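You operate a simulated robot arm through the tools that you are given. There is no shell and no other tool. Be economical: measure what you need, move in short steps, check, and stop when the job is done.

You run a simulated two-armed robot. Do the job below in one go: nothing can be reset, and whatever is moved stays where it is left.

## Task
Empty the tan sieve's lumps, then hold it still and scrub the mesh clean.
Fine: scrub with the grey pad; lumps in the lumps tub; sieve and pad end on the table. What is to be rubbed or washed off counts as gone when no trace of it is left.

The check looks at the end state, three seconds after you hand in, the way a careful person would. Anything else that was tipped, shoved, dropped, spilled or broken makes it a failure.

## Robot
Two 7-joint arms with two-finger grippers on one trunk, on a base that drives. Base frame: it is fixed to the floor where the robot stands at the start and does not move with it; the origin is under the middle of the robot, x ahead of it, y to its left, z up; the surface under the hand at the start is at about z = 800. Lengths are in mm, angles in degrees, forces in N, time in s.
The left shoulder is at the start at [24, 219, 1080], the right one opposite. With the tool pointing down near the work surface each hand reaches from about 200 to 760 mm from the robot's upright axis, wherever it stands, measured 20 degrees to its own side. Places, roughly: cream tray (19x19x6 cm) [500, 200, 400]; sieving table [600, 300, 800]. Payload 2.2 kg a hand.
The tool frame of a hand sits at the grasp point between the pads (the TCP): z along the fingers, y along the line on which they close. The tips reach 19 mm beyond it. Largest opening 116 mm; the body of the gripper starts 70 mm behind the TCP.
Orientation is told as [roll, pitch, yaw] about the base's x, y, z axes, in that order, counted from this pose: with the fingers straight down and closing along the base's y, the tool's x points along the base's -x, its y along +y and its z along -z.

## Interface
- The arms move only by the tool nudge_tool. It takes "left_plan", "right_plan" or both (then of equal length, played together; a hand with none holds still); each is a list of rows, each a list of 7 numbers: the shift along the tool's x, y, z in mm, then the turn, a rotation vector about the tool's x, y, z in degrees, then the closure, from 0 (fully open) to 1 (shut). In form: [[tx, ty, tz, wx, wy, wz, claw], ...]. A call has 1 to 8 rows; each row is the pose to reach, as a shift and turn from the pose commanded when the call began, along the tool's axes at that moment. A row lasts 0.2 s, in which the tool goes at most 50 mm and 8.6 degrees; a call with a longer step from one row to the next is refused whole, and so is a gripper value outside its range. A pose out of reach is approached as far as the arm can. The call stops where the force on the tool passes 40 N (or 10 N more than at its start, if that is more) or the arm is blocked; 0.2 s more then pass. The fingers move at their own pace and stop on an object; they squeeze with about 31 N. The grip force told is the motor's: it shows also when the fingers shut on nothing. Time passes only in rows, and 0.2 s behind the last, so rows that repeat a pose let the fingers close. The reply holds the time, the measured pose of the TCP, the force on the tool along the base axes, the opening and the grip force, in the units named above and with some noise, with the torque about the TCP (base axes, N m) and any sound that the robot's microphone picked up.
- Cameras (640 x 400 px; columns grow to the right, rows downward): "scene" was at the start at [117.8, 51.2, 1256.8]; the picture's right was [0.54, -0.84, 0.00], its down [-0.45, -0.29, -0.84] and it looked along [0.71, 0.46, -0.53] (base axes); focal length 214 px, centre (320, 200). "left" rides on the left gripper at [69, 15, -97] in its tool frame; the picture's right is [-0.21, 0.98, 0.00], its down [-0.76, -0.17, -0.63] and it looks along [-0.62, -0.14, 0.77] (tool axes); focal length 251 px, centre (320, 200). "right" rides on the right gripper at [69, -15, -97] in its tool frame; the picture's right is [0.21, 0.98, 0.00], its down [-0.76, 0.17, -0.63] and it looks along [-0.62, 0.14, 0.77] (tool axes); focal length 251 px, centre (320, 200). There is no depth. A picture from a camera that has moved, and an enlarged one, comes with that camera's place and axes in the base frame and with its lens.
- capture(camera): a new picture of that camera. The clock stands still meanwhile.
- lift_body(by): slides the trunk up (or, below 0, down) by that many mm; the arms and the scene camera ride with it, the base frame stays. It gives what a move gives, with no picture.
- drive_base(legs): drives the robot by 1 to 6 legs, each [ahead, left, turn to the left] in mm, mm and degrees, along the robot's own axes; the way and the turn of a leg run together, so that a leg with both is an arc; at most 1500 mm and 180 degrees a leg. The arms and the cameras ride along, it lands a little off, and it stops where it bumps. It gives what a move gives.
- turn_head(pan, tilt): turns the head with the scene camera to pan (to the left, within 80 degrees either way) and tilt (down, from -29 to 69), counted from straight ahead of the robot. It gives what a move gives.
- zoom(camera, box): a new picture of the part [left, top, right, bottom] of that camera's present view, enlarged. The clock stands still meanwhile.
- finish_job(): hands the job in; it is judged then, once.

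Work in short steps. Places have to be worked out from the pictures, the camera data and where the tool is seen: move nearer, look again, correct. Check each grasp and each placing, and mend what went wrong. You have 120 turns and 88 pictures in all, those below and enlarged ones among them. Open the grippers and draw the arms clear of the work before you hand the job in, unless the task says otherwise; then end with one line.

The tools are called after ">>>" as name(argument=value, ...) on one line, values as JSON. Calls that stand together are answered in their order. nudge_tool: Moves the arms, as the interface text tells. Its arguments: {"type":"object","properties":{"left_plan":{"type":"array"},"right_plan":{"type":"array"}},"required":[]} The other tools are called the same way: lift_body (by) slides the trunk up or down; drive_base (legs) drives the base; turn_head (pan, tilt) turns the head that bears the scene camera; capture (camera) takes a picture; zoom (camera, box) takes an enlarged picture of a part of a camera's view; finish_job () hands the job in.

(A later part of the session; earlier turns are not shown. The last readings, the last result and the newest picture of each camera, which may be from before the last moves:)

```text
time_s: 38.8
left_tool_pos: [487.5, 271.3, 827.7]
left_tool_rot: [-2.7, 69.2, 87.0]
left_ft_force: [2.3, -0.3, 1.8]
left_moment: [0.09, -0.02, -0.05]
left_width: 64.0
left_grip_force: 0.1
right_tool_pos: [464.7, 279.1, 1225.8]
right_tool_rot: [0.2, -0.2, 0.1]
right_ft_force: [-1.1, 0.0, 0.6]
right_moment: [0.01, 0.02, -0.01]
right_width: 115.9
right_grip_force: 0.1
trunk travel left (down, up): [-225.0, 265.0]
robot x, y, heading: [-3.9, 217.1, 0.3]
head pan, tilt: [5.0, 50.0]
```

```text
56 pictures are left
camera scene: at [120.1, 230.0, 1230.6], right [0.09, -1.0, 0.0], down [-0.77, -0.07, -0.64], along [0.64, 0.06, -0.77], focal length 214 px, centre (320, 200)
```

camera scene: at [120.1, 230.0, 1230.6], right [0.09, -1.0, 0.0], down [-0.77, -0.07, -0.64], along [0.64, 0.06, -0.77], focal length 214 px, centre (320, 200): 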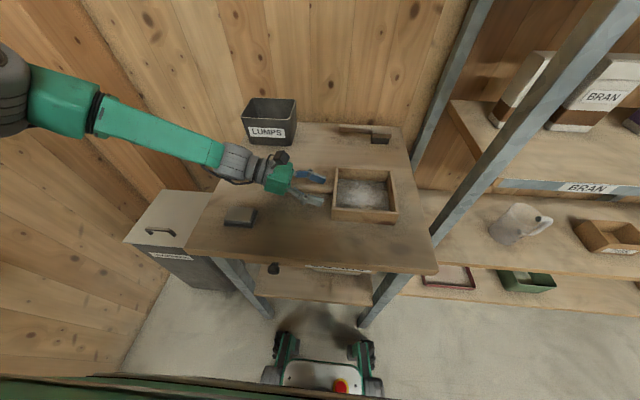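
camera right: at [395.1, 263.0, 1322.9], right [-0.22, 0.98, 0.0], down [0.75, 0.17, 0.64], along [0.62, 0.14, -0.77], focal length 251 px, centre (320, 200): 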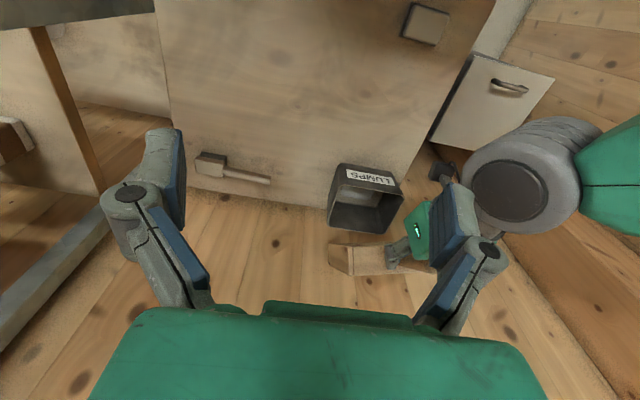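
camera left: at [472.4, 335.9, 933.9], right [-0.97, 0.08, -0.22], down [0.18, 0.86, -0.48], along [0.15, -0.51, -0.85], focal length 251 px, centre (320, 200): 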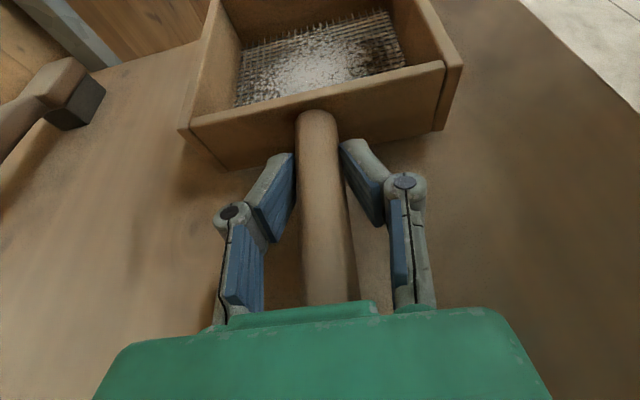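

Released cleanly (that retreat was refused on step size). I retract with smaller steps: up first, then out to +y, well clear.

>>> nudge_tool(left_plan=[[19, 0, -7, 0, 0, 0, 0.45], [47, 0, -17, 0, 0, 0, 0.45], [75, 0, -27, 0, 0, 0, 0.45], [89, 0, -70, 0, 0, 0, 0.45], [103, 0, -113, 0, 0, 0, 0.45], [117, 0, -156, 0, 0, 0, 0.45], [131, 0, -199, 0, 0, 0, 0.45], [131, 0, -245, 0, 0, 0, 0.45]])

>>> nudge_tool(left_plan=[[15, 0, -45, 0, 0, 0, 0.45], [30, 0, -90, 0, 0, 0, 0.45]], right_plan=[[20, 25, 25, 0, 0, 0, 0], [40, 50, 50, 0, 0, 0, 0]])

>>> capture(camera="scene")

>>> capture(camera="left")

```text
time_s: 40.6
left_tool_pos: [487.2, 454.6, 1038.4]
left_tool_rot: [-2.5, 69.4, 87.1]
left_ft_force: [0.2, 0.0, 0.1]
left_moment: [-0.01, 0.0, -0.03]
left_width: 64.1
left_grip_force: 0.0
right_tool_pos: [464.7, 280.1, 1226.6]
right_tool_rot: [0.2, -0.2, 0.2]
right_ft_force: [-0.6, 0.4, -0.6]
right_moment: [-0.01, -0.03, 0.02]
right_width: 115.8
right_grip_force: 0.0
trunk travel left (down, up): [-225.0, 265.0]
robot x, y, heading: [0.3, 220.1, 0.1]
head pan, tilt: [5.0, 50.0]
```

```text
time_s: 41.2
left_tool_pos: [485.7, 531.9, 1095.9]
left_tool_rot: [-2.6, 69.4, 87.2]
left_ft_force: [0.8, 0.4, 0.0]
left_moment: [0.04, 0.0, 0.01]
left_width: 63.7
left_grip_force: 0.2
right_tool_pos: [435.6, 318.6, 1188.4]
right_tool_rot: [2.0, -0.1, -1.3]
right_ft_force: [1.0, 0.6, -0.2]
right_moment: [-0.04, -0.01, -0.01]
right_width: 116.0
right_grip_force: 0.1
trunk travel left (down, up): [-225.0, 265.0]
robot x, y, heading: [-3.7, 221.4, -0.1]
head pan, tilt: [5.0, 50.0]
```

```text
55 pictures are left
camera scene: at [118.8, 234.1, 1230.6], right [0.09, -1.0, 0.01], down [-0.77, -0.07, -0.64], along [0.64, 0.05, -0.77], focal length 214 px, centre (320, 200)
```

scene: 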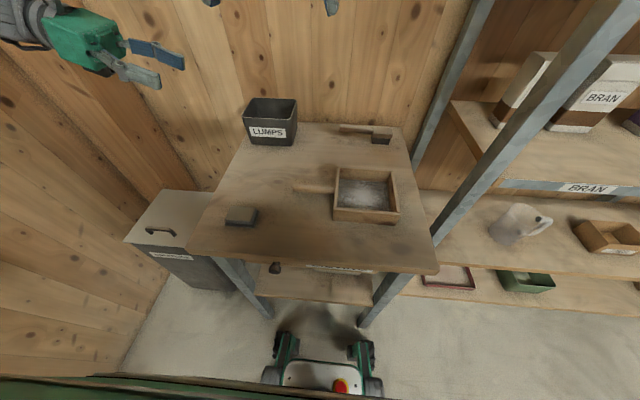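

```text
54 pictures are left
camera left: at [469.3, 596.8, 1194.2], right [-0.97, 0.08, -0.22], down [0.18, 0.86, -0.48], along [0.15, -0.51, -0.85], focal length 251 px, centre (320, 200)
```

left: 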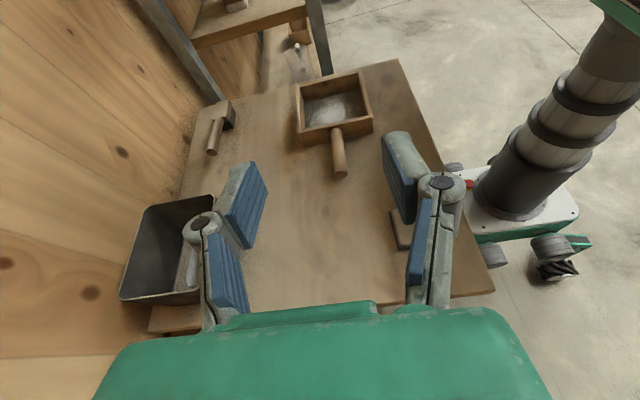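

The sieve is back on the table. I check inside the tub from the left camera and measure the pad with the right camera.

>>> zoom(camera="left", box=[96, 170, 304, 300])

>>> capture(camera="right")

```text
3.08 times, centred on (200, 235) of left
camera zoom: at [469.3, 596.8, 1194.2], right [-0.97, 0.08, -0.22], down [0.18, 0.86, -0.48], along [0.15, -0.51, -0.85], focal length 774 px, centre (689, 92)
```

zoom: 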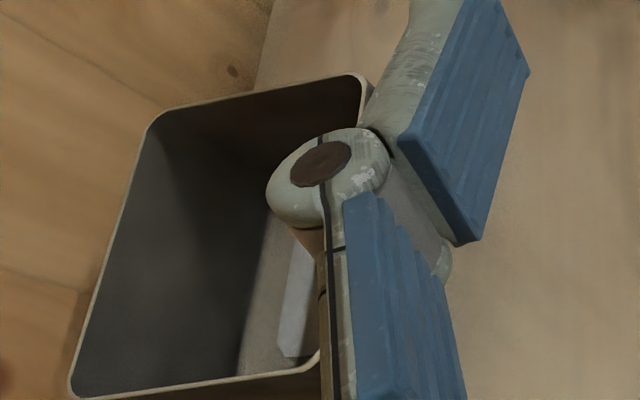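

```text
52 pictures are left
camera right: at [366.0, 301.3, 1284.4], right [-0.19, 0.98, 0.04], down [0.76, 0.13, 0.64], along [0.62, 0.15, -0.77], focal length 251 px, centre (320, 200)
```

right: 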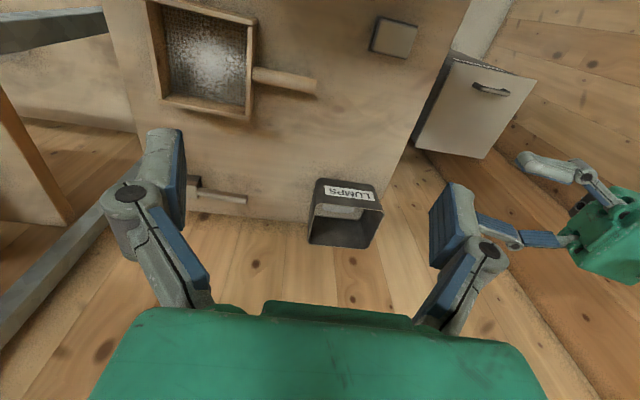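

The pad is confirmed at about (397,441). I move the right hand above it to z≈950.

>>> nudge_tool(right_plan=[[6, 20, 38, 0, 0, 0, 0], [13, 40, 76, 0, 0, 0, 0], [20, 60, 114, 0, 0, 0, 0], [26, 80, 152, 0, 0, 0, 0], [33, 100, 190, 0, 0, 0, 0], [39, 122, 228, 0, 0, 0, 0], [39, 122, 228, 0, 0, 0, 0]])

>>> capture(camera="right")

>>> capture(camera="scene")

```text
time_s: 42.8
left_tool_pos: [485.2, 527.1, 1097.1]
left_tool_rot: [-2.8, 69.2, 86.9]
left_ft_force: [0.8, 0.4, -0.1]
left_moment: [0.02, -0.03, 0.02]
left_width: 63.7
left_grip_force: 0.1
right_tool_pos: [391.2, 439.8, 961.8]
right_tool_rot: [0.1, -0.4, 0.0]
right_ft_force: [-0.9, 0.1, -0.7]
right_moment: [0.0, -0.04, 0.0]
right_width: 115.9
right_grip_force: 0.1
right hand out of reach, approached as far as the arm can: row 6, 7
trunk travel left (down, up): [-225.0, 265.0]
robot x, y, heading: [0.4, 224.2, -0.0]
head pan, tilt: [5.0, 50.0]
```

```text
51 pictures are left
camera right: at [320.7, 425.3, 1056.7], right [-0.22, 0.98, 0.0], down [0.75, 0.17, 0.64], along [0.62, 0.14, -0.77], focal length 251 px, centre (320, 200)
```

right: 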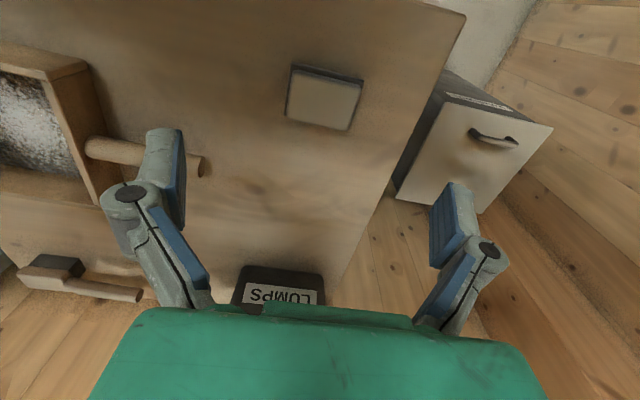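

```text
50 pictures are left
camera scene: at [119.0, 233.0, 1230.7], right [0.09, -1.0, 0.0], down [-0.76, -0.07, -0.64], along [0.64, 0.05, -0.77], focal length 214 px, centre (320, 200)
```

scene: 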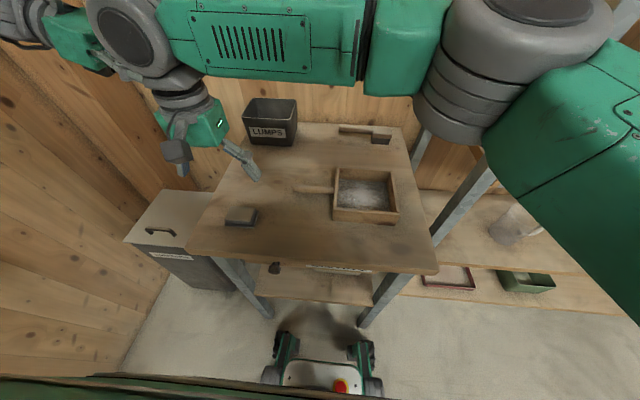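

The pad is at the edge of the right arm's reach. The left wall is at y≈1120, so I drive another 110 mm left.

>>> drive_base(legs=[[0, 110, 0]])

>>> nudge_tool(right_plan=[[0, -30, 0, 0, 0, 0, 0], [0, -60, 0, 0, 0, 0, 0], [0, -90, 0, 0, 0, 0, 0], [-4, -105, 10, 0, 0, 0, 0], [-4, -105, 20, 0, 0, 0, 0], [-4, -105, 20, 0, 0, 0, 0]])

>>> capture(camera="right")

```text
time_s: 44.4
left_tool_pos: [474.5, 672.7, 1093.0]
left_tool_rot: [-4.3, 70.8, 86.1]
left_ft_force: [-1.1, 2.6, -0.4]
left_moment: [-0.14, -0.01, 0.05]
left_width: 63.6
left_grip_force: 0.0
right_tool_pos: [379.6, 584.2, 960.5]
right_tool_rot: [-1.0, -0.8, 0.7]
right_ft_force: [-0.8, 3.3, 0.4]
right_moment: [-0.23, -0.1, 0.0]
right_width: 116.2
right_grip_force: 0.2
trunk travel left (down, up): [-225.0, 265.0]
robot x, y, heading: [-0.4, 337.1, 0.5]
head pan, tilt: [5.0, 50.0]
stopped in leg 1: the robot was blocked; the commanded pose is now the measured one
```

```text
time_s: 46.0
left_tool_pos: [470.4, 659.1, 1098.0]
left_tool_rot: [-4.8, 70.3, 85.5]
left_ft_force: [0.4, 1.9, -0.6]
left_moment: [-0.11, 0.05, 0.0]
left_width: 63.5
left_grip_force: 0.2
right_tool_pos: [383.8, 464.8, 945.4]
right_tool_rot: [-0.7, -1.0, 0.5]
right_ft_force: [-1.5, 1.8, -1.2]
right_moment: [-0.16, -0.15, 0.0]
right_width: 116.0
right_grip_force: 0.1
trunk travel left (down, up): [-225.0, 265.0]
robot x, y, heading: [0.8, 328.0, 0.3]
head pan, tilt: [5.0, 50.0]
stopped in row 6 (right hand): the arm was blocked; the commanded pose is now the measured one
```

```text
49 pictures are left
camera right: at [313.4, 450.7, 1039.9], right [-0.22, 0.97, -0.02], down [0.74, 0.18, 0.64], along [0.63, 0.13, -0.77], focal length 251 px, centre (320, 200)
```

right: 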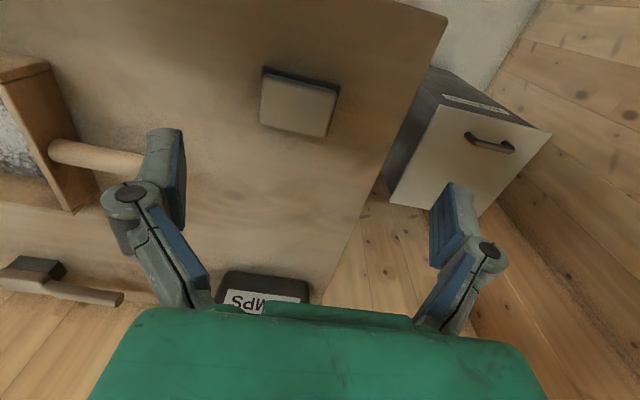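

Something got blocked, probably the two arms touching each other. I look before moving.

>>> capture(camera="scene")

>>> capture(camera="left")

```text
48 pictures are left
camera scene: at [118.7, 356.6, 1230.3], right [0.1, -1.0, 0.02], down [-0.76, -0.08, -0.64], along [0.64, 0.05, -0.77], focal length 214 px, centre (320, 200)
```

scene: 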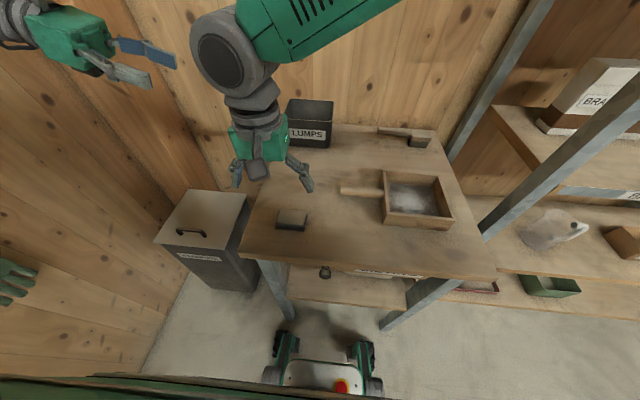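

```text
47 pictures are left
camera left: at [452.6, 726.9, 1194.5], right [-0.97, 0.07, -0.23], down [0.18, 0.85, -0.49], along [0.16, -0.52, -0.84], focal length 251 px, centre (320, 200)
```

left: 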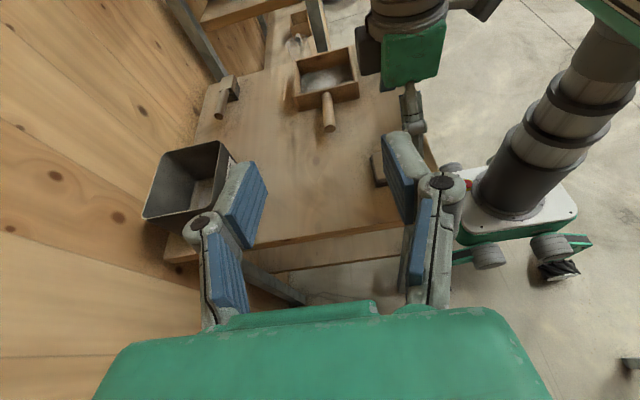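

The hands aren't touching, but the robot seems to lean slightly, so the left elbow is probably against the left wall. I back off 45 mm to the right.

>>> drive_base(legs=[[0, -45, 0]])

>>> turn_head(pan=70, tilt=20)

>>> capture(camera="scene")

```text
time_s: 46.9
left_tool_pos: [468.0, 634.6, 1097.4]
left_tool_rot: [-6.2, 70.8, 84.3]
left_ft_force: [0.9, 0.6, 0.2]
left_moment: [0.0, -0.04, 0.01]
left_width: 63.9
left_grip_force: 0.1
right_tool_pos: [381.1, 438.8, 945.0]
right_tool_rot: [-1.5, -1.1, 0.5]
right_ft_force: [-2.3, 2.1, -0.3]
right_moment: [-0.18, -0.16, -0.02]
right_width: 115.9
right_grip_force: 0.0
trunk travel left (down, up): [-225.0, 265.0]
robot x, y, heading: [4.9, 293.0, 0.6]
head pan, tilt: [5.0, 50.0]
```

```text
time_s: 48.2
left_tool_pos: [470.6, 565.3, 1115.2]
left_tool_rot: [-5.1, 67.7, 84.7]
left_ft_force: [-2.1, -1.7, 1.2]
left_moment: [0.2, -0.03, 0.03]
left_width: 63.6
left_grip_force: 0.0
right_tool_pos: [385.8, 377.3, 953.5]
right_tool_rot: [1.7, -1.1, 0.2]
right_ft_force: [0.8, -1.1, 1.1]
right_moment: [0.22, 0.16, 0.01]
right_width: 115.7
right_grip_force: 0.1
trunk travel left (down, up): [-225.0, 265.0]
robot x, y, heading: [4.3, 281.6, 0.5]
head pan, tilt: [70.0, 20.0]
```

```text
46 pictures are left
camera scene: at [76.4, 338.9, 1278.3], right [0.94, -0.33, -0.01], down [-0.12, -0.3, -0.95], along [0.31, 0.89, -0.32], focal length 214 px, centre (320, 200)
```

scene: 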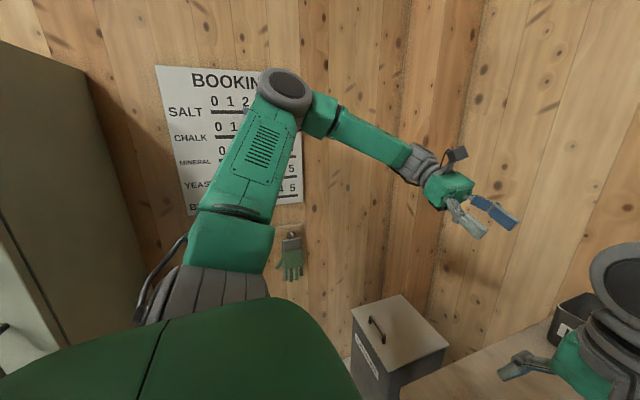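

The elbow was near the wall. I let things settle with a short hold and read the poses.

>>> nudge_tool(right_plan=[[0, 0, 0, 0, 0, 0, 0], [0, 0, 0, 0, 0, 0, 0], [0, 0, 0, 0, 0, 0, 0], [0, 0, 0, 0, 0, 0, 0], [0, 0, 0, 0, 0, 0, 0]])

>>> turn_head(pan=5, tilt=50)

>>> capture(camera="scene")

```text
time_s: 49.6
left_tool_pos: [467.6, 652.6, 1094.6]
left_tool_rot: [-5.7, 71.4, 85.2]
left_ft_force: [0.5, 1.3, 0.0]
left_moment: [-0.07, 0.02, -0.04]
left_width: 63.9
left_grip_force: 0.0
right_tool_pos: [378.7, 455.7, 943.7]
right_tool_rot: [-1.7, -1.0, 1.0]
right_ft_force: [-0.2, 0.9, -0.8]
right_moment: [-0.07, -0.09, -0.01]
right_width: 115.9
right_grip_force: 0.0
trunk travel left (down, up): [-225.0, 265.0]
robot x, y, heading: [3.6, 302.7, 0.7]
head pan, tilt: [70.0, 20.0]
stopped in row 5 (right hand): the arm was blocked; the commanded pose is now the measured one
```

```text
time_s: 51.0
left_tool_pos: [469.2, 627.8, 1101.2]
left_tool_rot: [-5.4, 70.2, 85.3]
left_ft_force: [1.2, -0.3, 0.4]
left_moment: [0.04, -0.01, 0.01]
left_width: 63.4
left_grip_force: 0.0
right_tool_pos: [379.0, 434.7, 947.3]
right_tool_rot: [-0.5, -1.2, 0.9]
right_ft_force: [-0.1, -0.1, 0.0]
right_moment: [-0.03, -0.01, -0.01]
right_width: 115.8
right_grip_force: 0.0
trunk travel left (down, up): [-225.0, 265.0]
robot x, y, heading: [0.4, 298.7, 0.6]
head pan, tilt: [5.0, 50.0]
```

```text
45 pictures are left
camera scene: at [121.9, 294.6, 1230.7], right [0.1, -1.0, -0.01], down [-0.76, -0.07, -0.64], along [0.64, 0.07, -0.77], focal length 214 px, centre (320, 200)
```

scene: 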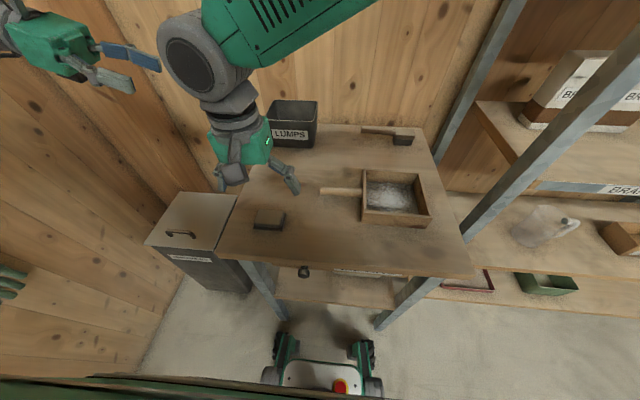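

The robot had been rocking and is now settling at base y≈297. I centre the right hand over the pad and come down to z≈880.

>>> nudge_tool(right_plan=[[-4, 1, 14, 0, 0, 0, 0], [-8, 2, 28, 0, 0, 0, 0], [-12, 4, 42, 0, 0, 0, 0], [-16, 6, 56, 0, 0, 0, 0], [-18, 6, 66, 0, 0, 0, 0], [-18, 6, 66, 0, 0, 0, 0], [-18, 6, 66, 0, 0, 0, 0], [-18, 6, 66, 0, 0, 0, 0]])

>>> capture(camera="right")

>>> zoom(camera="scene", box=[180, 120, 372, 240])

```text
time_s: 53.0
left_tool_pos: [465.0, 646.9, 1097.8]
left_tool_rot: [-6.0, 70.9, 85.0]
left_ft_force: [0.5, 0.3, -1.0]
left_moment: [-0.07, 0.02, -0.06]
left_width: 63.7
left_grip_force: 0.1
right_tool_pos: [415.8, 445.8, 898.3]
right_tool_rot: [1.2, -1.4, -1.9]
right_ft_force: [-2.2, 0.8, 0.7]
right_moment: [-0.1, -0.07, -0.03]
right_width: 116.2
right_grip_force: 0.0
trunk travel left (down, up): [-225.0, 265.0]
robot x, y, heading: [4.8, 303.1, 0.6]
head pan, tilt: [5.0, 50.0]
stopped in row 8 (right hand): the arm was blocked; the commanded pose is now the measured one
```

```text
44 pictures are left
camera right: at [344.6, 430.7, 994.0], right [-0.18, 0.98, 0.02], down [0.75, 0.13, 0.65], along [0.64, 0.13, -0.76], focal length 251 px, centre (320, 200)
```

right: 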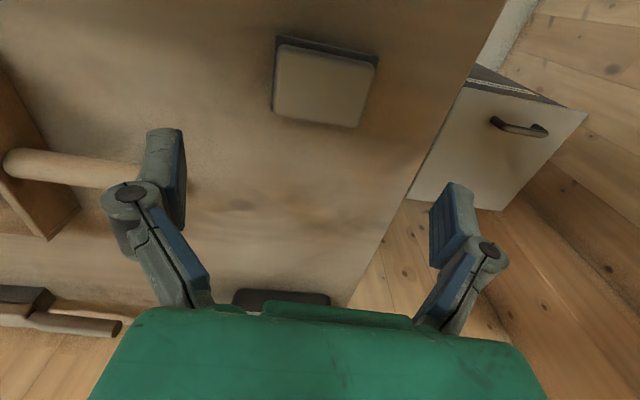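

```text
3.33 times, centred on (276, 180) of scene
camera zoom: at [122.0, 330.7, 1230.2], right [0.1, -0.99, 0.02], down [-0.76, -0.09, -0.64], along [0.64, 0.05, -0.77], focal length 715 px, centre (467, 267)
```

zoom: 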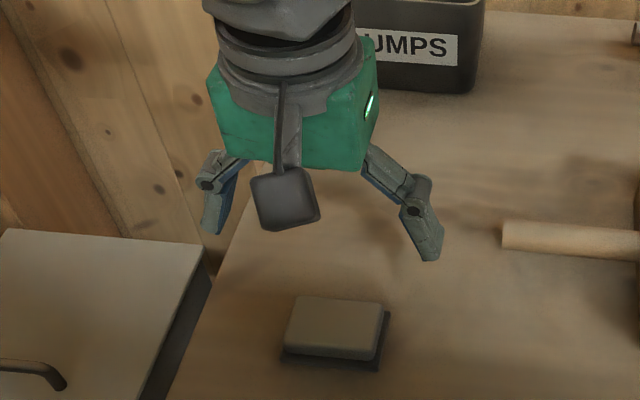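

The whole robot is still rocking: the camera shifted and tilted about 1°. I wait for it to die down.

>>> nudge_tool(left_plan=[[0, 0, 0, 0, 0, 0, 0.45], [0, 0, 0, 0, 0, 0, 0.45], [0, 0, 0, 0, 0, 0, 0.45], [0, 0, 0, 0, 0, 0, 0.45], [0, 0, 0, 0, 0, 0, 0.45], [0, 0, 0, 0, 0, 0, 0.45], [0, 0, 0, 0, 0, 0, 0.45], [0, 0, 0, 0, 0, 0, 0.45]])

>>> nudge_tool(left_plan=[[0, 0, 0, 0, 0, 0, 0.45], [0, 0, 0, 0, 0, 0, 0.45], [0, 0, 0, 0, 0, 0, 0.45], [0, 0, 0, 0, 0, 0, 0.45], [0, 0, 0, 0, 0, 0, 0.45], [0, 0, 0, 0, 0, 0, 0.45], [0, 0, 0, 0, 0, 0, 0.45], [0, 0, 0, 0, 0, 0, 0.45]])

>>> nudge_tool(left_plan=[[0, 0, 0, 0, 0, 0, 0.45]])

```text
time_s: 54.8
left_tool_pos: [465.3, 634.3, 1101.9]
left_tool_rot: [-5.8, 70.4, 85.0]
left_ft_force: [0.0, -0.3, -0.1]
left_moment: [0.0, -0.01, 0.0]
left_width: 63.9
left_grip_force: 0.1
right_tool_pos: [416.9, 434.2, 898.9]
right_tool_rot: [1.7, -1.3, -2.0]
right_ft_force: [0.4, 0.7, -0.7]
right_moment: [0.01, 0.02, -0.02]
right_width: 115.7
right_grip_force: 0.0
trunk travel left (down, up): [-225.0, 265.0]
robot x, y, heading: [-2.3, 301.6, 0.6]
head pan, tilt: [5.0, 50.0]
```

```text
time_s: 56.6
left_tool_pos: [465.2, 630.9, 1102.6]
left_tool_rot: [-5.9, 70.2, 85.0]
left_ft_force: [0.1, -0.2, -0.2]
left_moment: [0.03, 0.01, 0.01]
left_width: 63.4
left_grip_force: 0.0
right_tool_pos: [416.9, 430.4, 899.7]
right_tool_rot: [1.9, -1.2, -2.1]
right_ft_force: [0.0, -0.3, -0.2]
right_moment: [0.01, 0.03, -0.01]
right_width: 116.1
right_grip_force: 0.0
trunk travel left (down, up): [-225.0, 265.0]
robot x, y, heading: [-2.1, 302.4, 0.7]
head pan, tilt: [5.0, 50.0]
```

```text
time_s: 57.0
left_tool_pos: [466.2, 638.4, 1100.6]
left_tool_rot: [-5.9, 70.6, 85.0]
left_ft_force: [1.2, 0.7, 0.2]
left_moment: [-0.01, 0.01, 0.02]
left_width: 63.6
left_grip_force: 0.0
right_tool_pos: [419.9, 436.8, 902.9]
right_tool_rot: [1.9, -1.3, -2.4]
right_ft_force: [-0.3, -0.2, 0.3]
right_moment: [-0.02, -0.01, -0.03]
right_width: 115.9
right_grip_force: 0.1
trunk travel left (down, up): [-225.0, 265.0]
robot x, y, heading: [3.8, 302.4, 0.7]
head pan, tilt: [5.0, 50.0]
```

The rocking has nearly died out. I level the hand and align it over the pad centre (≈395.5,442) at z≈862.

>>> nudge_tool(right_plan=[[6, 2, 10, 0.6, 0.4, -0.8, 0], [12, 4, 20, 1.2, 0.9, -1.5, 0], [18, 5, 30, 1.9, 1.3, -2.3, 0], [23, 6, 40, 1.9, 1.3, -2.3, 0], [23, 6, 40, 1.9, 1.3, -2.3, 0], [23, 6, 40, 1.9, 1.3, -2.3, 0], [23, 6, 40, 1.9, 1.3, -2.3, 0], [23, 6, 40, 1.9, 1.3, -2.3, 0]])

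>>> capture(camera="right")

```text
time_s: 58.8
left_tool_pos: [464.8, 636.0, 1101.3]
left_tool_rot: [-5.8, 70.5, 85.0]
left_ft_force: [0.0, 0.8, 0.6]
left_moment: [-0.02, 0.0, 0.0]
left_width: 63.7
left_grip_force: 0.1
right_tool_pos: [409.0, 436.6, 869.1]
right_tool_rot: [1.2, 0.2, -1.7]
right_ft_force: [1.3, -0.1, -0.4]
right_moment: [0.03, -0.01, -0.02]
right_width: 116.1
right_grip_force: 0.1
trunk travel left (down, up): [-225.0, 265.0]
robot x, y, heading: [3.8, 299.2, 0.5]
head pan, tilt: [5.0, 50.0]
```

```text
42 pictures are left
camera right: at [339.7, 420.4, 965.4], right [-0.18, 0.98, 0.02], down [0.76, 0.13, 0.63], along [0.62, 0.13, -0.77], focal length 251 px, centre (320, 200)
```

right: 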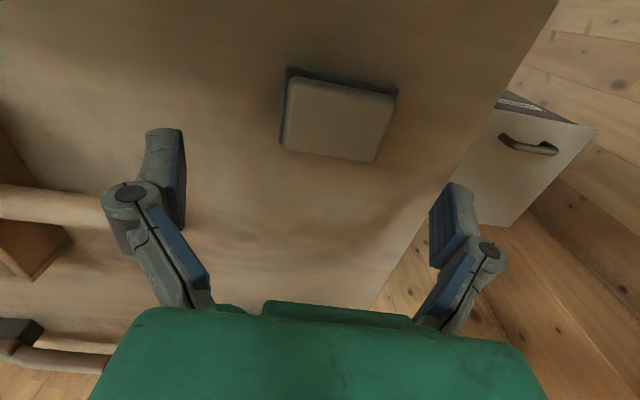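

The pad is at (394,443). I correct by (−15,+7), descend to z≈827 and close.

>>> nudge_tool(right_plan=[[5, 2, 0, 0.4, 0, -0.5, 0], [10, 4, 8, 0.8, 0, -1, 0], [15, 7, 20, 1.2, 0, -1.5, 0], [15, 7, 32, 1.2, 0, -1.5, 0], [15, 7, 42, 1.2, 0, -1.5, 0], [15, 7, 42, 1.2, 0, -1.5, 0], [15, 7, 42, 1.2, 0, -1.5, 0]])

>>> capture(camera="right")

```text
time_s: 60.4
left_tool_pos: [466.1, 634.1, 1101.3]
left_tool_rot: [-5.8, 70.4, 85.0]
left_ft_force: [-0.6, 0.1, -0.5]
left_moment: [0.01, 0.0, 0.04]
left_width: 63.7
left_grip_force: 0.0
right_tool_pos: [386.6, 447.0, 819.1]
right_tool_rot: [-0.9, 0.1, 1.0]
right_ft_force: [0.2, 0.5, 0.7]
right_moment: [0.02, -0.02, 0.04]
right_width: 115.9
right_grip_force: 0.0
trunk travel left (down, up): [-225.0, 265.0]
robot x, y, heading: [2.6, 299.4, 0.8]
head pan, tilt: [5.0, 50.0]
```

```text
41 pictures are left
camera right: at [316.0, 432.1, 916.5], right [-0.23, 0.97, -0.02], down [0.75, 0.19, 0.63], along [0.61, 0.13, -0.78], focal length 251 px, centre (320, 200)
```

right: 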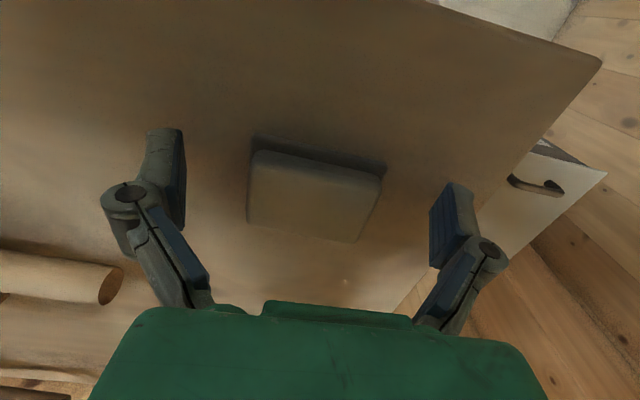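

Now at z≈819, slightly low, with the pad centred between the fingers. I raise 6 mm and close on it.

>>> nudge_tool(right_plan=[[-3, -1, -6, 0.9, 0, -1, 0], [-3, -1, -6, 0.9, 0, 1, 0.2], [-3, -1, -6, 0.9, 0, 1, 0.5], [-3, -1, -6, 0.9, 0, 1, 1], [-3, -1, -6, 0.9, 0, 1, 1]])

>>> capture(camera="right")

>>> zoom(camera="scene", box=[180, 120, 372, 240])

```text
time_s: 61.6
left_tool_pos: [466.1, 636.0, 1100.9]
left_tool_rot: [-5.9, 70.4, 85.0]
left_ft_force: [0.2, -0.5, -0.1]
left_moment: [-0.03, -0.01, 0.0]
left_width: 63.5
left_grip_force: 0.0
right_tool_pos: [387.5, 446.3, 826.1]
right_tool_rot: [-1.7, 0.1, 0.1]
right_ft_force: [-0.3, -0.4, 0.5]
right_moment: [0.0, 0.01, 0.01]
right_width: 65.1
right_grip_force: 31.4
trunk travel left (down, up): [-225.0, 265.0]
robot x, y, heading: [1.0, 302.5, 0.8]
head pan, tilt: [5.0, 50.0]
```

```text
40 pictures are left
camera right: at [318.3, 435.0, 923.9], right [-0.22, 0.98, -0.03], down [0.76, 0.19, 0.62], along [0.61, 0.11, -0.78], focal length 251 px, centre (320, 200)
```

right: 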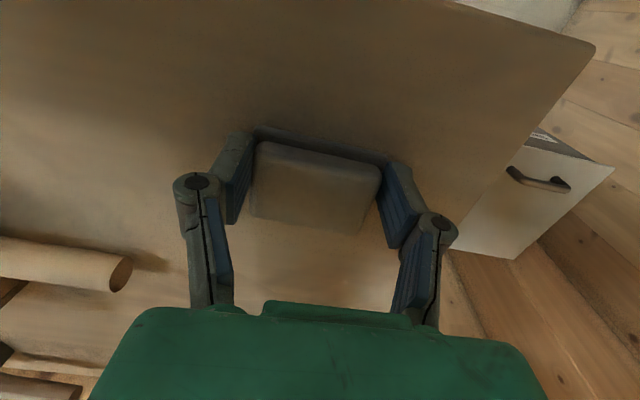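

```text
3.33 times, centred on (276, 180) of scene
camera zoom: at [121.9, 312.8, 1230.6], right [0.1, -1.0, 0.0], down [-0.76, -0.08, -0.64], along [0.64, 0.06, -0.77], focal length 715 px, centre (467, 267)
```

zoom: 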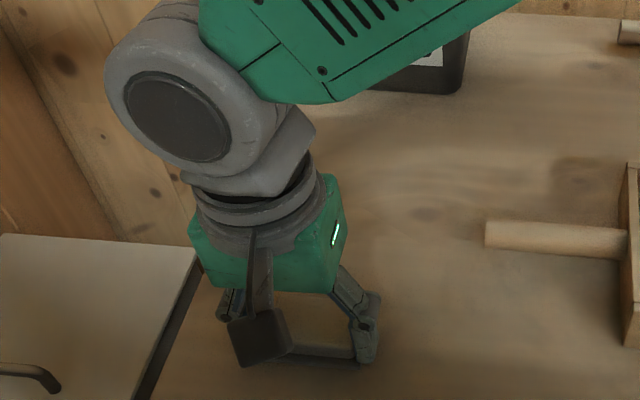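

Pad gripped (65 mm, 31 N). I lift it and carry it to above the sieve, approaching from the robot's side.

>>> nudge_tool(right_plan=[[0, 0, -30, 0, 0, 0, 1], [0, 0, -65, 0, 0, 0, 1], [0, -30, -100, 0, 0, 0, 1], [-10, -70, -120, 1, 0, 0, 1], [-25, -115, -130, 1.7, 0, 0, 1], [-40, -160, -130, 1.7, 0, 0, 1], [-55, -205, -130, 1.7, 0, 0, 1], [-70, -240, -130, 1.7, 0, 0, 1]])

>>> nudge_tool(right_plan=[[-15, -25, 0, 0, 0, 0, 1], [-30, -50, 0, 0, 0, 0, 1], [-30, -50, 0, 0, 0, 0, 1], [-30, -50, 0, 0, 0, 0, 1], [-30, -50, 0, 0, 0, 0, 1], [-30, -50, 0, 0, 0, 0, 1]])

>>> capture(camera="scene")

>>> capture(camera="right")

```text
time_s: 63.4
left_tool_pos: [466.8, 634.7, 1101.4]
left_tool_rot: [-5.6, 70.4, 85.3]
left_ft_force: [0.6, 0.8, -0.6]
left_moment: [-0.03, -0.02, -0.02]
left_width: 63.9
left_grip_force: 0.1
right_tool_pos: [457.0, 212.3, 960.8]
right_tool_rot: [-3.8, 0.1, 0.8]
right_ft_force: [0.0, 0.3, -1.4]
right_moment: [0.02, 0.03, 0.0]
right_width: 65.2
right_grip_force: 30.4
trunk travel left (down, up): [-225.0, 265.0]
robot x, y, heading: [2.4, 298.6, 0.6]
head pan, tilt: [5.0, 50.0]
```

```text
time_s: 64.8
left_tool_pos: [466.8, 634.4, 1102.0]
left_tool_rot: [-5.7, 70.4, 85.0]
left_ft_force: [-0.4, -0.2, -0.4]
left_moment: [0.02, 0.03, 0.0]
left_width: 63.5
left_grip_force: 0.1
right_tool_pos: [487.5, 163.5, 967.0]
right_tool_rot: [-3.8, 0.0, 0.6]
right_ft_force: [0.0, -0.7, 0.1]
right_moment: [0.0, 0.02, -0.02]
right_width: 65.3
right_grip_force: 30.5
trunk travel left (down, up): [-225.0, 265.0]
robot x, y, heading: [-0.6, 302.2, 0.6]
head pan, tilt: [5.0, 50.0]
```

```text
38 pictures are left
camera scene: at [121.8, 310.9, 1230.6], right [0.1, -1.0, 0.0], down [-0.76, -0.08, -0.64], along [0.64, 0.06, -0.77], focal length 214 px, centre (320, 200)
```

scene: 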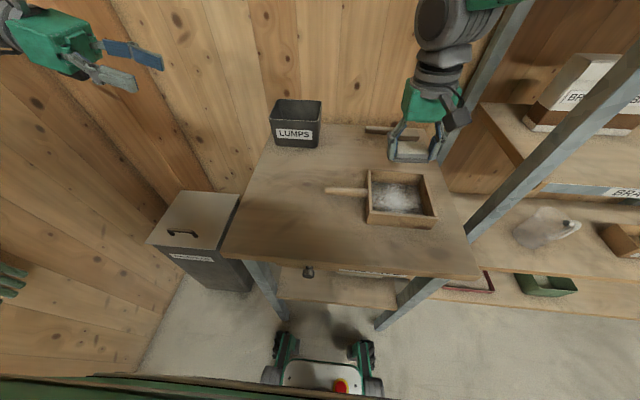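

```text
37 pictures are left
camera right: at [417.2, 153.8, 1064.0], right [-0.23, 0.97, -0.07], down [0.75, 0.22, 0.62], along [0.62, 0.09, -0.78], focal length 251 px, centre (320, 200)
```

right: 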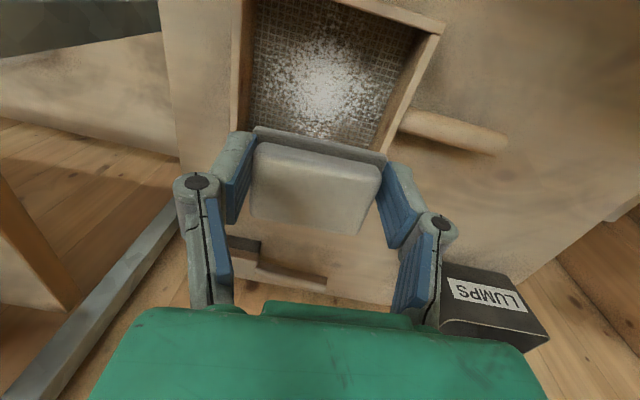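

The pad is over the sieve (hand roll −3.8° to be fixed later). I now bring the left hand back to the handle, stopping short first to measure.

>>> nudge_tool(left_plan=[[-10, -2, 43, 0, 0, 0, 0.45], [-20, -4, 86, 0, 0, 0, 0.45], [-30, -6, 129, 0, 0, 0, 0.45], [-40, -8, 172, 0, 0, 0, 0.45], [-50, -11, 215, 0, 0, 0, 0.45], [-60, -13, 258, 0, 0, 0, 0.45], [-70, -15, 301, 0, 0, 0, 0.45], [-80, -17, 340, 0, 0, 0, 0.45]], right_plan=[[0, 0, 0, -0.5, 0, 0, 1], [0, 0, 0, -1, 0, 0, 1], [0, 0, 0, -1.5, 0, 0, 1], [0, 0, 0, -2, 0, 0, 1], [0, 0, 0, -2.5, 0, 0, 1], [0, 0, 0, -3, 0, 0, 1], [0, 0, 0, -3.5, 0, 0, 1], [0, 0, 0, -3.7, 0, -0.6, 1]])

>>> capture(camera="left")

```text
time_s: 66.6
left_tool_pos: [492.5, 342.9, 913.2]
left_tool_rot: [-5.8, 70.3, 85.0]
left_ft_force: [-0.3, -0.4, 0.8]
left_moment: [-0.04, 0.03, -0.03]
left_width: 63.8
left_grip_force: 0.2
right_tool_pos: [488.0, 164.0, 965.9]
right_tool_rot: [-0.1, 0.1, 1.3]
right_ft_force: [-0.8, 0.2, 0.4]
right_moment: [0.03, 0.01, -0.02]
right_width: 65.2
right_grip_force: 31.2
trunk travel left (down, up): [-225.0, 265.0]
robot x, y, heading: [0.3, 297.7, 0.5]
head pan, tilt: [5.0, 50.0]
```

```text
36 pictures are left
camera left: at [474.0, 409.8, 1008.5], right [-0.97, 0.06, -0.24], down [0.18, 0.85, -0.5], along [0.17, -0.52, -0.84], focal length 251 px, centre (320, 200)
```

left: 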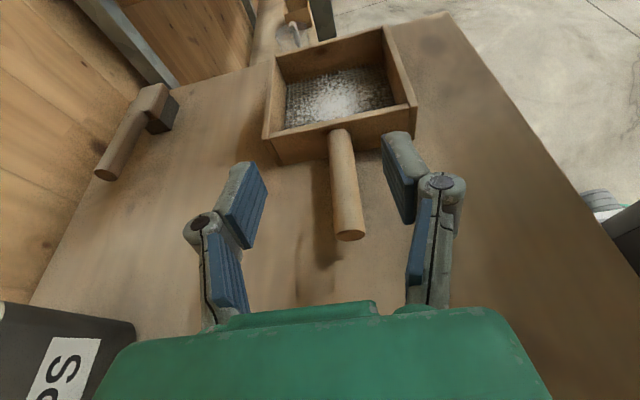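

The handle is at x≈487. I move over it, then straight down to z≈828, keeping the fingers open.

>>> nudge_tool(left_plan=[[12, 4, 33, 1, 0, -0.3, 0.45], [24, 7, 67, 1.9, 0, -0.7, 0.45], [1, 7, 75, 1.9, 0, -0.7, 0.45], [-22, 7, 83.5, 1.9, 0, -0.7, 0.45], [-45, 7, 91.5, 1.9, 0, -0.7, 0.45], [-55, 7, 95, 1.9, 0, -0.7, 0.45], [-55, 7, 95, 1.9, 0, -0.7, 0.45]])

>>> capture(camera="left")

```text
time_s: 68.2
left_tool_pos: [488.9, 269.8, 828.8]
left_tool_rot: [-5.9, 70.6, 87.0]
left_ft_force: [-0.2, 0.8, 1.0]
left_moment: [0.06, -0.02, 0.04]
left_width: 63.9
left_grip_force: 0.1
right_tool_pos: [487.7, 165.0, 967.1]
right_tool_rot: [-0.2, 0.0, 1.2]
right_ft_force: [-0.1, 0.3, -0.3]
right_moment: [0.0, -0.02, 0.0]
right_width: 65.4
right_grip_force: 30.4
trunk travel left (down, up): [-225.0, 265.0]
robot x, y, heading: [-1.9, 302.7, 0.7]
head pan, tilt: [5.0, 50.0]
```

```text
35 pictures are left
camera left: at [466.8, 337.6, 925.4], right [-0.97, 0.03, -0.24], down [0.15, 0.86, -0.5], along [0.19, -0.52, -0.83], focal length 251 px, centre (320, 200)
```

left: 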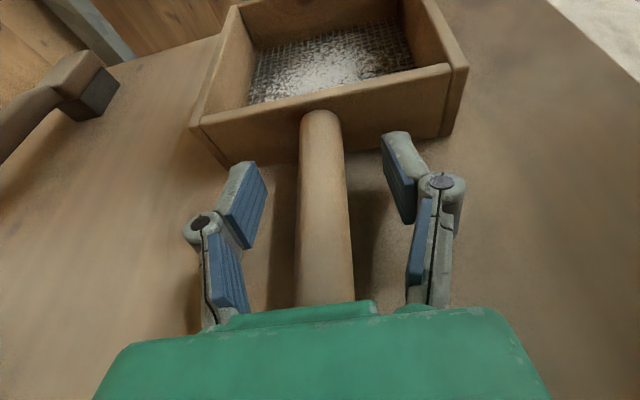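

The fingers straddle the handle. I close on it.

>>> nudge_tool(left_plan=[[0, 0, 0, 0, 0, 0, 0.6], [0, 0, 0, 0, 0, 0, 0.7], [0, 0, 0, 0, 0, 0, 1], [0, 0, 0, 0, 0, 0, 1]])

>>> zoom(camera="right", box=[160, 0, 480, 200])

>>> capture(camera="scene")

```text
time_s: 69.2
left_tool_pos: [487.5, 270.1, 829.6]
left_tool_rot: [-5.8, 70.5, 87.0]
left_ft_force: [-0.5, 0.5, 1.5]
left_moment: [0.11, 0.01, -0.03]
left_width: 24.7
left_grip_force: 31.2
right_tool_pos: [486.8, 164.3, 966.2]
right_tool_rot: [-0.1, 0.0, 1.4]
right_ft_force: [0.3, -0.1, -0.5]
right_moment: [-0.02, 0.02, 0.04]
right_width: 62.1
right_grip_force: 30.9
trunk travel left (down, up): [-225.0, 265.0]
robot x, y, heading: [5.7, 302.0, 0.6]
head pan, tilt: [5.0, 50.0]
```

```text
2.00 times, centred on (320, 100) of right
camera zoom: at [417.9, 148.1, 1063.4], right [-0.24, 0.97, 0.0], down [0.75, 0.18, 0.63], along [0.61, 0.15, -0.78], focal length 503 px, centre (320, 400)
```

zoom: 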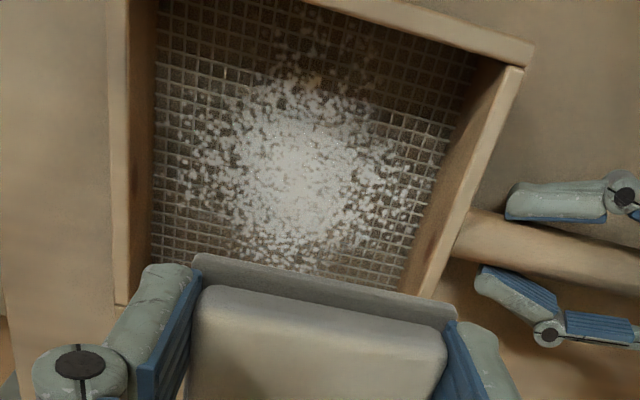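

```text
33 pictures are left
camera scene: at [122.5, 308.6, 1230.6], right [0.1, -1.0, 0.0], down [-0.77, -0.07, -0.64], along [0.64, 0.06, -0.77], focal length 214 px, centre (320, 200)
```

scene: 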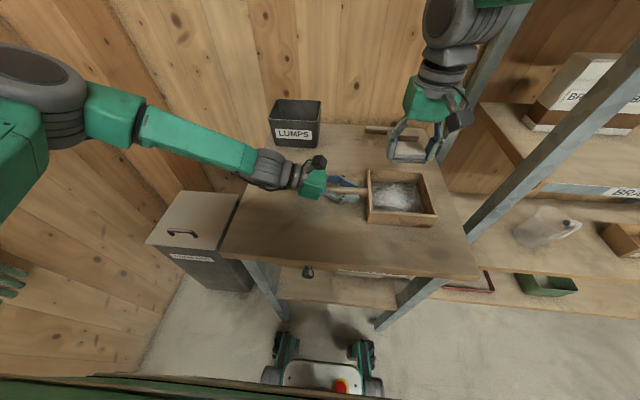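

The handle is held. Residue centres at (487,156) with radius about 45 mm. I lower the pad to just above the mesh.

>>> nudge_tool(right_plan=[[0, -4, 30, 0, 0, 0, 1], [0, -8, 60, 0, 0, 0, 1], [0, -8, 90, 0, 0, -1, 1], [0, -8, 110, 0, 0, -1.4, 1], [0, -8, 110, 0, 0, -1.4, 1], [0, -8, 110, 0, 0, -1.4, 1]])

>>> capture(camera="right")

>>> zoom(camera="scene", box=[290, 100, 482, 220])

```text
time_s: 70.6
left_tool_pos: [489.0, 270.0, 829.3]
left_tool_rot: [-5.8, 70.6, 87.1]
left_ft_force: [0.2, -0.4, -0.2]
left_moment: [0.03, -0.02, -0.01]
left_width: 24.6
left_grip_force: 30.7
right_tool_pos: [487.1, 156.0, 858.4]
right_tool_rot: [-0.2, 0.0, 2.7]
right_ft_force: [0.3, -0.3, -0.6]
right_moment: [-0.02, -0.02, -0.04]
right_width: 62.4
right_grip_force: 31.2
trunk travel left (down, up): [-225.0, 265.0]
robot x, y, heading: [0.9, 298.8, 0.4]
head pan, tilt: [5.0, 50.0]
```

```text
32 pictures are left
camera right: at [418.5, 137.9, 953.8], right [-0.26, 0.97, 0.0], down [0.75, 0.2, 0.63], along [0.61, 0.16, -0.78], focal length 251 px, centre (320, 200)
```

right: 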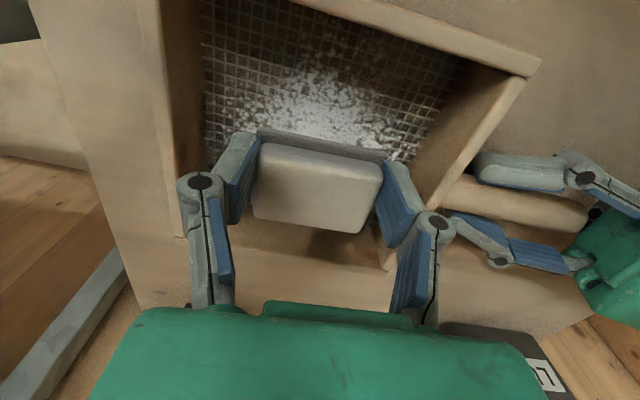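

```text
3.33 times, centred on (386, 160) of scene
camera zoom: at [122.8, 308.6, 1230.5], right [0.1, -1.0, 0.0], down [-0.77, -0.07, -0.64], along [0.64, 0.06, -0.77], focal length 715 px, centre (100, 333)
```

zoom: 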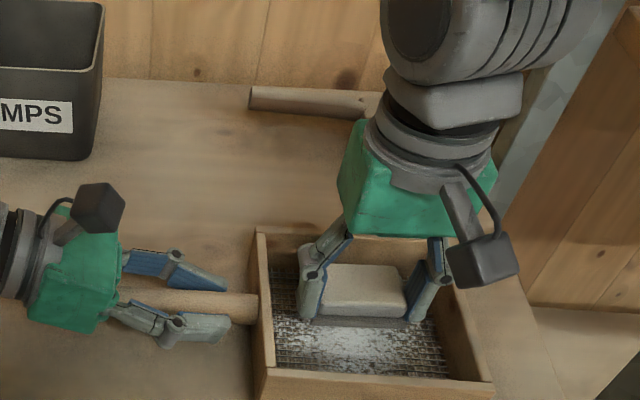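

In place. I fix the small yaw and creep down to find the mesh contact.

>>> nudge_tool(right_plan=[[0, 0, 4, 0, 0, 1.3, 1], [0, 0, 8, 0, 0, 2.6, 1], [0, 0, 11, 0, 0, 2.6, 1], [0, 0, 14, 0, 0, 2.6, 1], [0, 0, 17, 0, 0, 2.6, 1]])

>>> nudge_tool(right_plan=[[0, 0, 2, 0, 0, 0, 1], [0, 0, 4, 0, 0, 0, 1], [0, 0, 6, 0, 0, 0, 1]])

```text
time_s: 71.8
left_tool_pos: [488.1, 270.7, 829.5]
left_tool_rot: [-5.8, 70.5, 87.1]
left_ft_force: [0.1, -0.3, 0.8]
left_moment: [0.08, 0.0, -0.02]
left_width: 24.6
left_grip_force: 31.3
right_tool_pos: [487.6, 155.3, 839.7]
right_tool_rot: [-0.2, 0.0, 0.1]
right_ft_force: [-0.7, -0.5, -0.3]
right_moment: [0.03, 0.0, 0.01]
right_width: 62.1
right_grip_force: 31.0
trunk travel left (down, up): [-225.0, 265.0]
robot x, y, heading: [1.5, 302.8, 0.8]
head pan, tilt: [5.0, 50.0]
```

```text
time_s: 72.6
left_tool_pos: [488.5, 270.9, 829.8]
left_tool_rot: [-5.9, 70.5, 87.1]
left_ft_force: [0.4, 0.1, 0.9]
left_moment: [0.1, -0.01, -0.01]
left_width: 24.4
left_grip_force: 31.3
right_tool_pos: [487.2, 155.1, 833.1]
right_tool_rot: [-0.1, 0.0, 0.1]
right_ft_force: [0.2, -0.6, -1.0]
right_moment: [-0.02, 0.01, 0.02]
right_width: 62.2
right_grip_force: 30.5
trunk travel left (down, up): [-225.0, 265.0]
robot x, y, heading: [1.4, 299.3, 0.5]
head pan, tilt: [5.0, 50.0]
```

No contact yet at z≈833. I creep lower.

>>> nudge_tool(right_plan=[[0, 0, 1.5, 0, 0, 0, 1], [0, 0, 3, 0, 0, 0, 1], [0, 0, 4, 0, 0, 0, 1], [0, 0, 4, 0, 0, 0, 1]])

```text
time_s: 73.7
left_tool_pos: [488.0, 271.0, 829.0]
left_tool_rot: [-6.1, 70.3, 86.8]
left_ft_force: [-0.2, -1.9, -0.2]
left_moment: [0.59, 0.08, 0.08]
left_width: 24.7
left_grip_force: 30.9
right_tool_pos: [486.5, 155.8, 833.4]
right_tool_rot: [-0.1, -0.3, 0.0]
right_ft_force: [-1.8, -1.0, 7.2]
right_moment: [-0.01, 0.15, 0.04]
right_width: 62.0
right_grip_force: 31.5
trunk travel left (down, up): [-225.0, 265.0]
robot x, y, heading: [1.5, 300.4, 0.6]
head pan, tilt: [5.0, 50.0]
stopped in row 4 (right hand): the force on the tool passed its limit at 41 N (the readings are from after the stop); the commanded pose is now the measured one
```

Contact is at z≈833 with 7 N. I start scrubbing with gentle strokes along x through the middle.

>>> nudge_tool(right_plan=[[15, 0, 0.3, 0, 0, 0, 1], [30, 0, 0.3, 0, 0, 0, 1], [10, 0, 0.3, 0, 0, 0, 1], [-10, 0, 0.3, 0, 0, 0, 1], [-30, 0, 0.3, 0, 0, 0, 1], [-10, 0, 0.3, 0, 0, 0, 1], [10, 0, 0.3, 0, 0, 0, 1], [30, 0, 0.3, 0, 0, 0, 1]])

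>>> capture(camera="right")

```text
time_s: 75.5
left_tool_pos: [487.2, 271.5, 829.4]
left_tool_rot: [-6.1, 70.4, 86.9]
left_ft_force: [-4.3, 1.9, -3.0]
left_moment: [0.33, 0.01, -0.04]
left_width: 24.4
left_grip_force: 30.8
right_tool_pos: [457.7, 156.6, 831.0]
right_tool_rot: [-0.1, -0.5, 0.1]
right_ft_force: [4.2, 0.1, 15.6]
right_moment: [0.08, 0.1, -0.02]
right_width: 62.2
right_grip_force: 31.1
trunk travel left (down, up): [-225.0, 265.0]
robot x, y, heading: [-0.7, 299.0, 0.5]
head pan, tilt: [5.0, 50.0]
```

```text
30 pictures are left
camera right: at [387.1, 141.7, 928.6], right [-0.22, 0.98, 0.0], down [0.75, 0.17, 0.64], along [0.62, 0.13, -0.77], focal length 251 px, centre (320, 200)
```

right: 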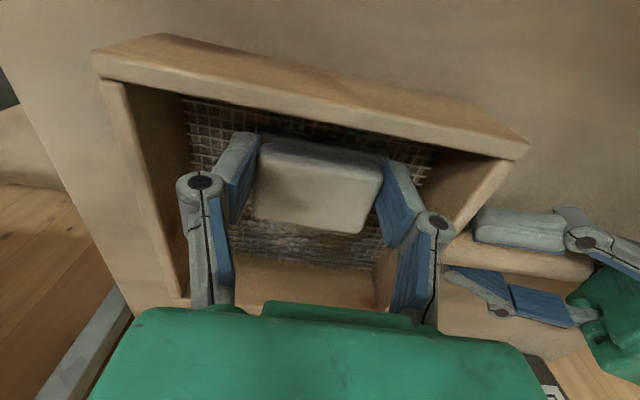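

Where the pad passed, the mesh looks clean, at about 15 N. I extend to the sides, running strokes at y +16, then −16.

>>> nudge_tool(right_plan=[[6, 8, 0, 0, 0, 0, 1], [6, 16, 0, 0, 0, 0, 1], [-24, 16, 0, 0, 0, 0, 1], [-54, 16, 0, 0, 0, 0, 1], [-66, 16, 0, 0, 0, 0, 1], [-66, 0, 0, 0, 0, 0, 1], [-66, -16, 0, 0, 0, 0, 1], [-36, -16, 0, 0, 0, 0, 1]])

>>> nudge_tool(right_plan=[[20, 0, 0, 0, 0, 0, 1], [42, 0, 0, 0, 0, 0, 1], [20, 0, 0, 0, 0, 0, 1], [-10, 0, 0, 0, 0, 0, 1], [-30, 0, 0, 0, 0, 0, 1], [-15, 16, 0, 0, 0, 0, 1], [10, 16, 0, 0, 0, 0, 1], [40, 16, 0, 0, 0, 0, 1]])

>>> capture(camera="right")

```text
time_s: 76.4
left_tool_pos: [490.2, 273.5, 829.1]
left_tool_rot: [-6.5, 70.1, 86.9]
left_ft_force: [0.6, 1.6, 0.1]
left_moment: [0.12, 0.24, 0.05]
left_width: 24.4
left_grip_force: 31.4
right_tool_pos: [477.1, 172.4, 832.7]
right_tool_rot: [-0.2, 0.0, 0.2]
right_ft_force: [1.4, -0.5, 0.4]
right_moment: [0.03, -0.07, -0.04]
right_width: 62.0
right_grip_force: 30.9
trunk travel left (down, up): [-225.0, 265.0]
robot x, y, heading: [1.9, 302.8, 0.7]
head pan, tilt: [5.0, 50.0]
stopped in row 4 (right hand): the force on the tool passed its limit at 45 N (the readings are from after the stop); the commanded pose is now the measured one
```

```text
time_s: 77.8
left_tool_pos: [483.0, 274.9, 831.5]
left_tool_rot: [-7.3, 70.2, 86.1]
left_ft_force: [-1.6, 3.1, 0.0]
left_moment: [0.14, -0.02, -0.05]
left_width: 24.8
left_grip_force: 31.2
right_tool_pos: [497.8, 175.4, 836.8]
right_tool_rot: [-1.0, -0.8, -0.2]
right_ft_force: [1.6, -3.3, -1.2]
right_moment: [-0.06, -0.01, -0.03]
right_width: 62.0
right_grip_force: 30.5
trunk travel left (down, up): [-225.0, 265.0]
robot x, y, heading: [1.6, 296.7, 0.8]
head pan, tilt: [5.0, 50.0]
stopped in row 6 (left hand): the force on the tool passed its limit at 61 N (the readings are from after the stop); the commanded pose is now the measured one
```

```text
29 pictures are left
camera right: at [426.2, 162.4, 931.8], right [-0.21, 0.98, -0.02], down [0.75, 0.17, 0.64], along [0.63, 0.12, -0.77], focal length 251 px, centre (320, 200)
```

right: 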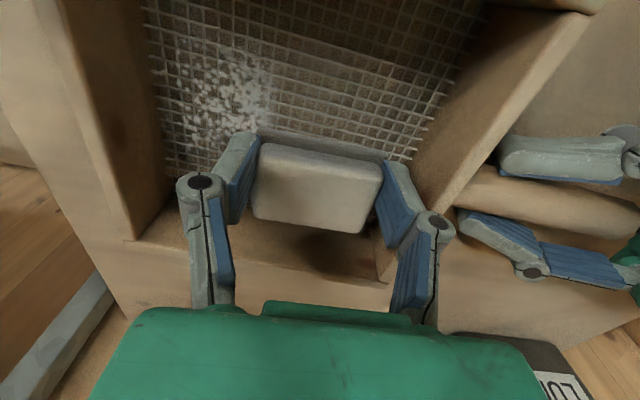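

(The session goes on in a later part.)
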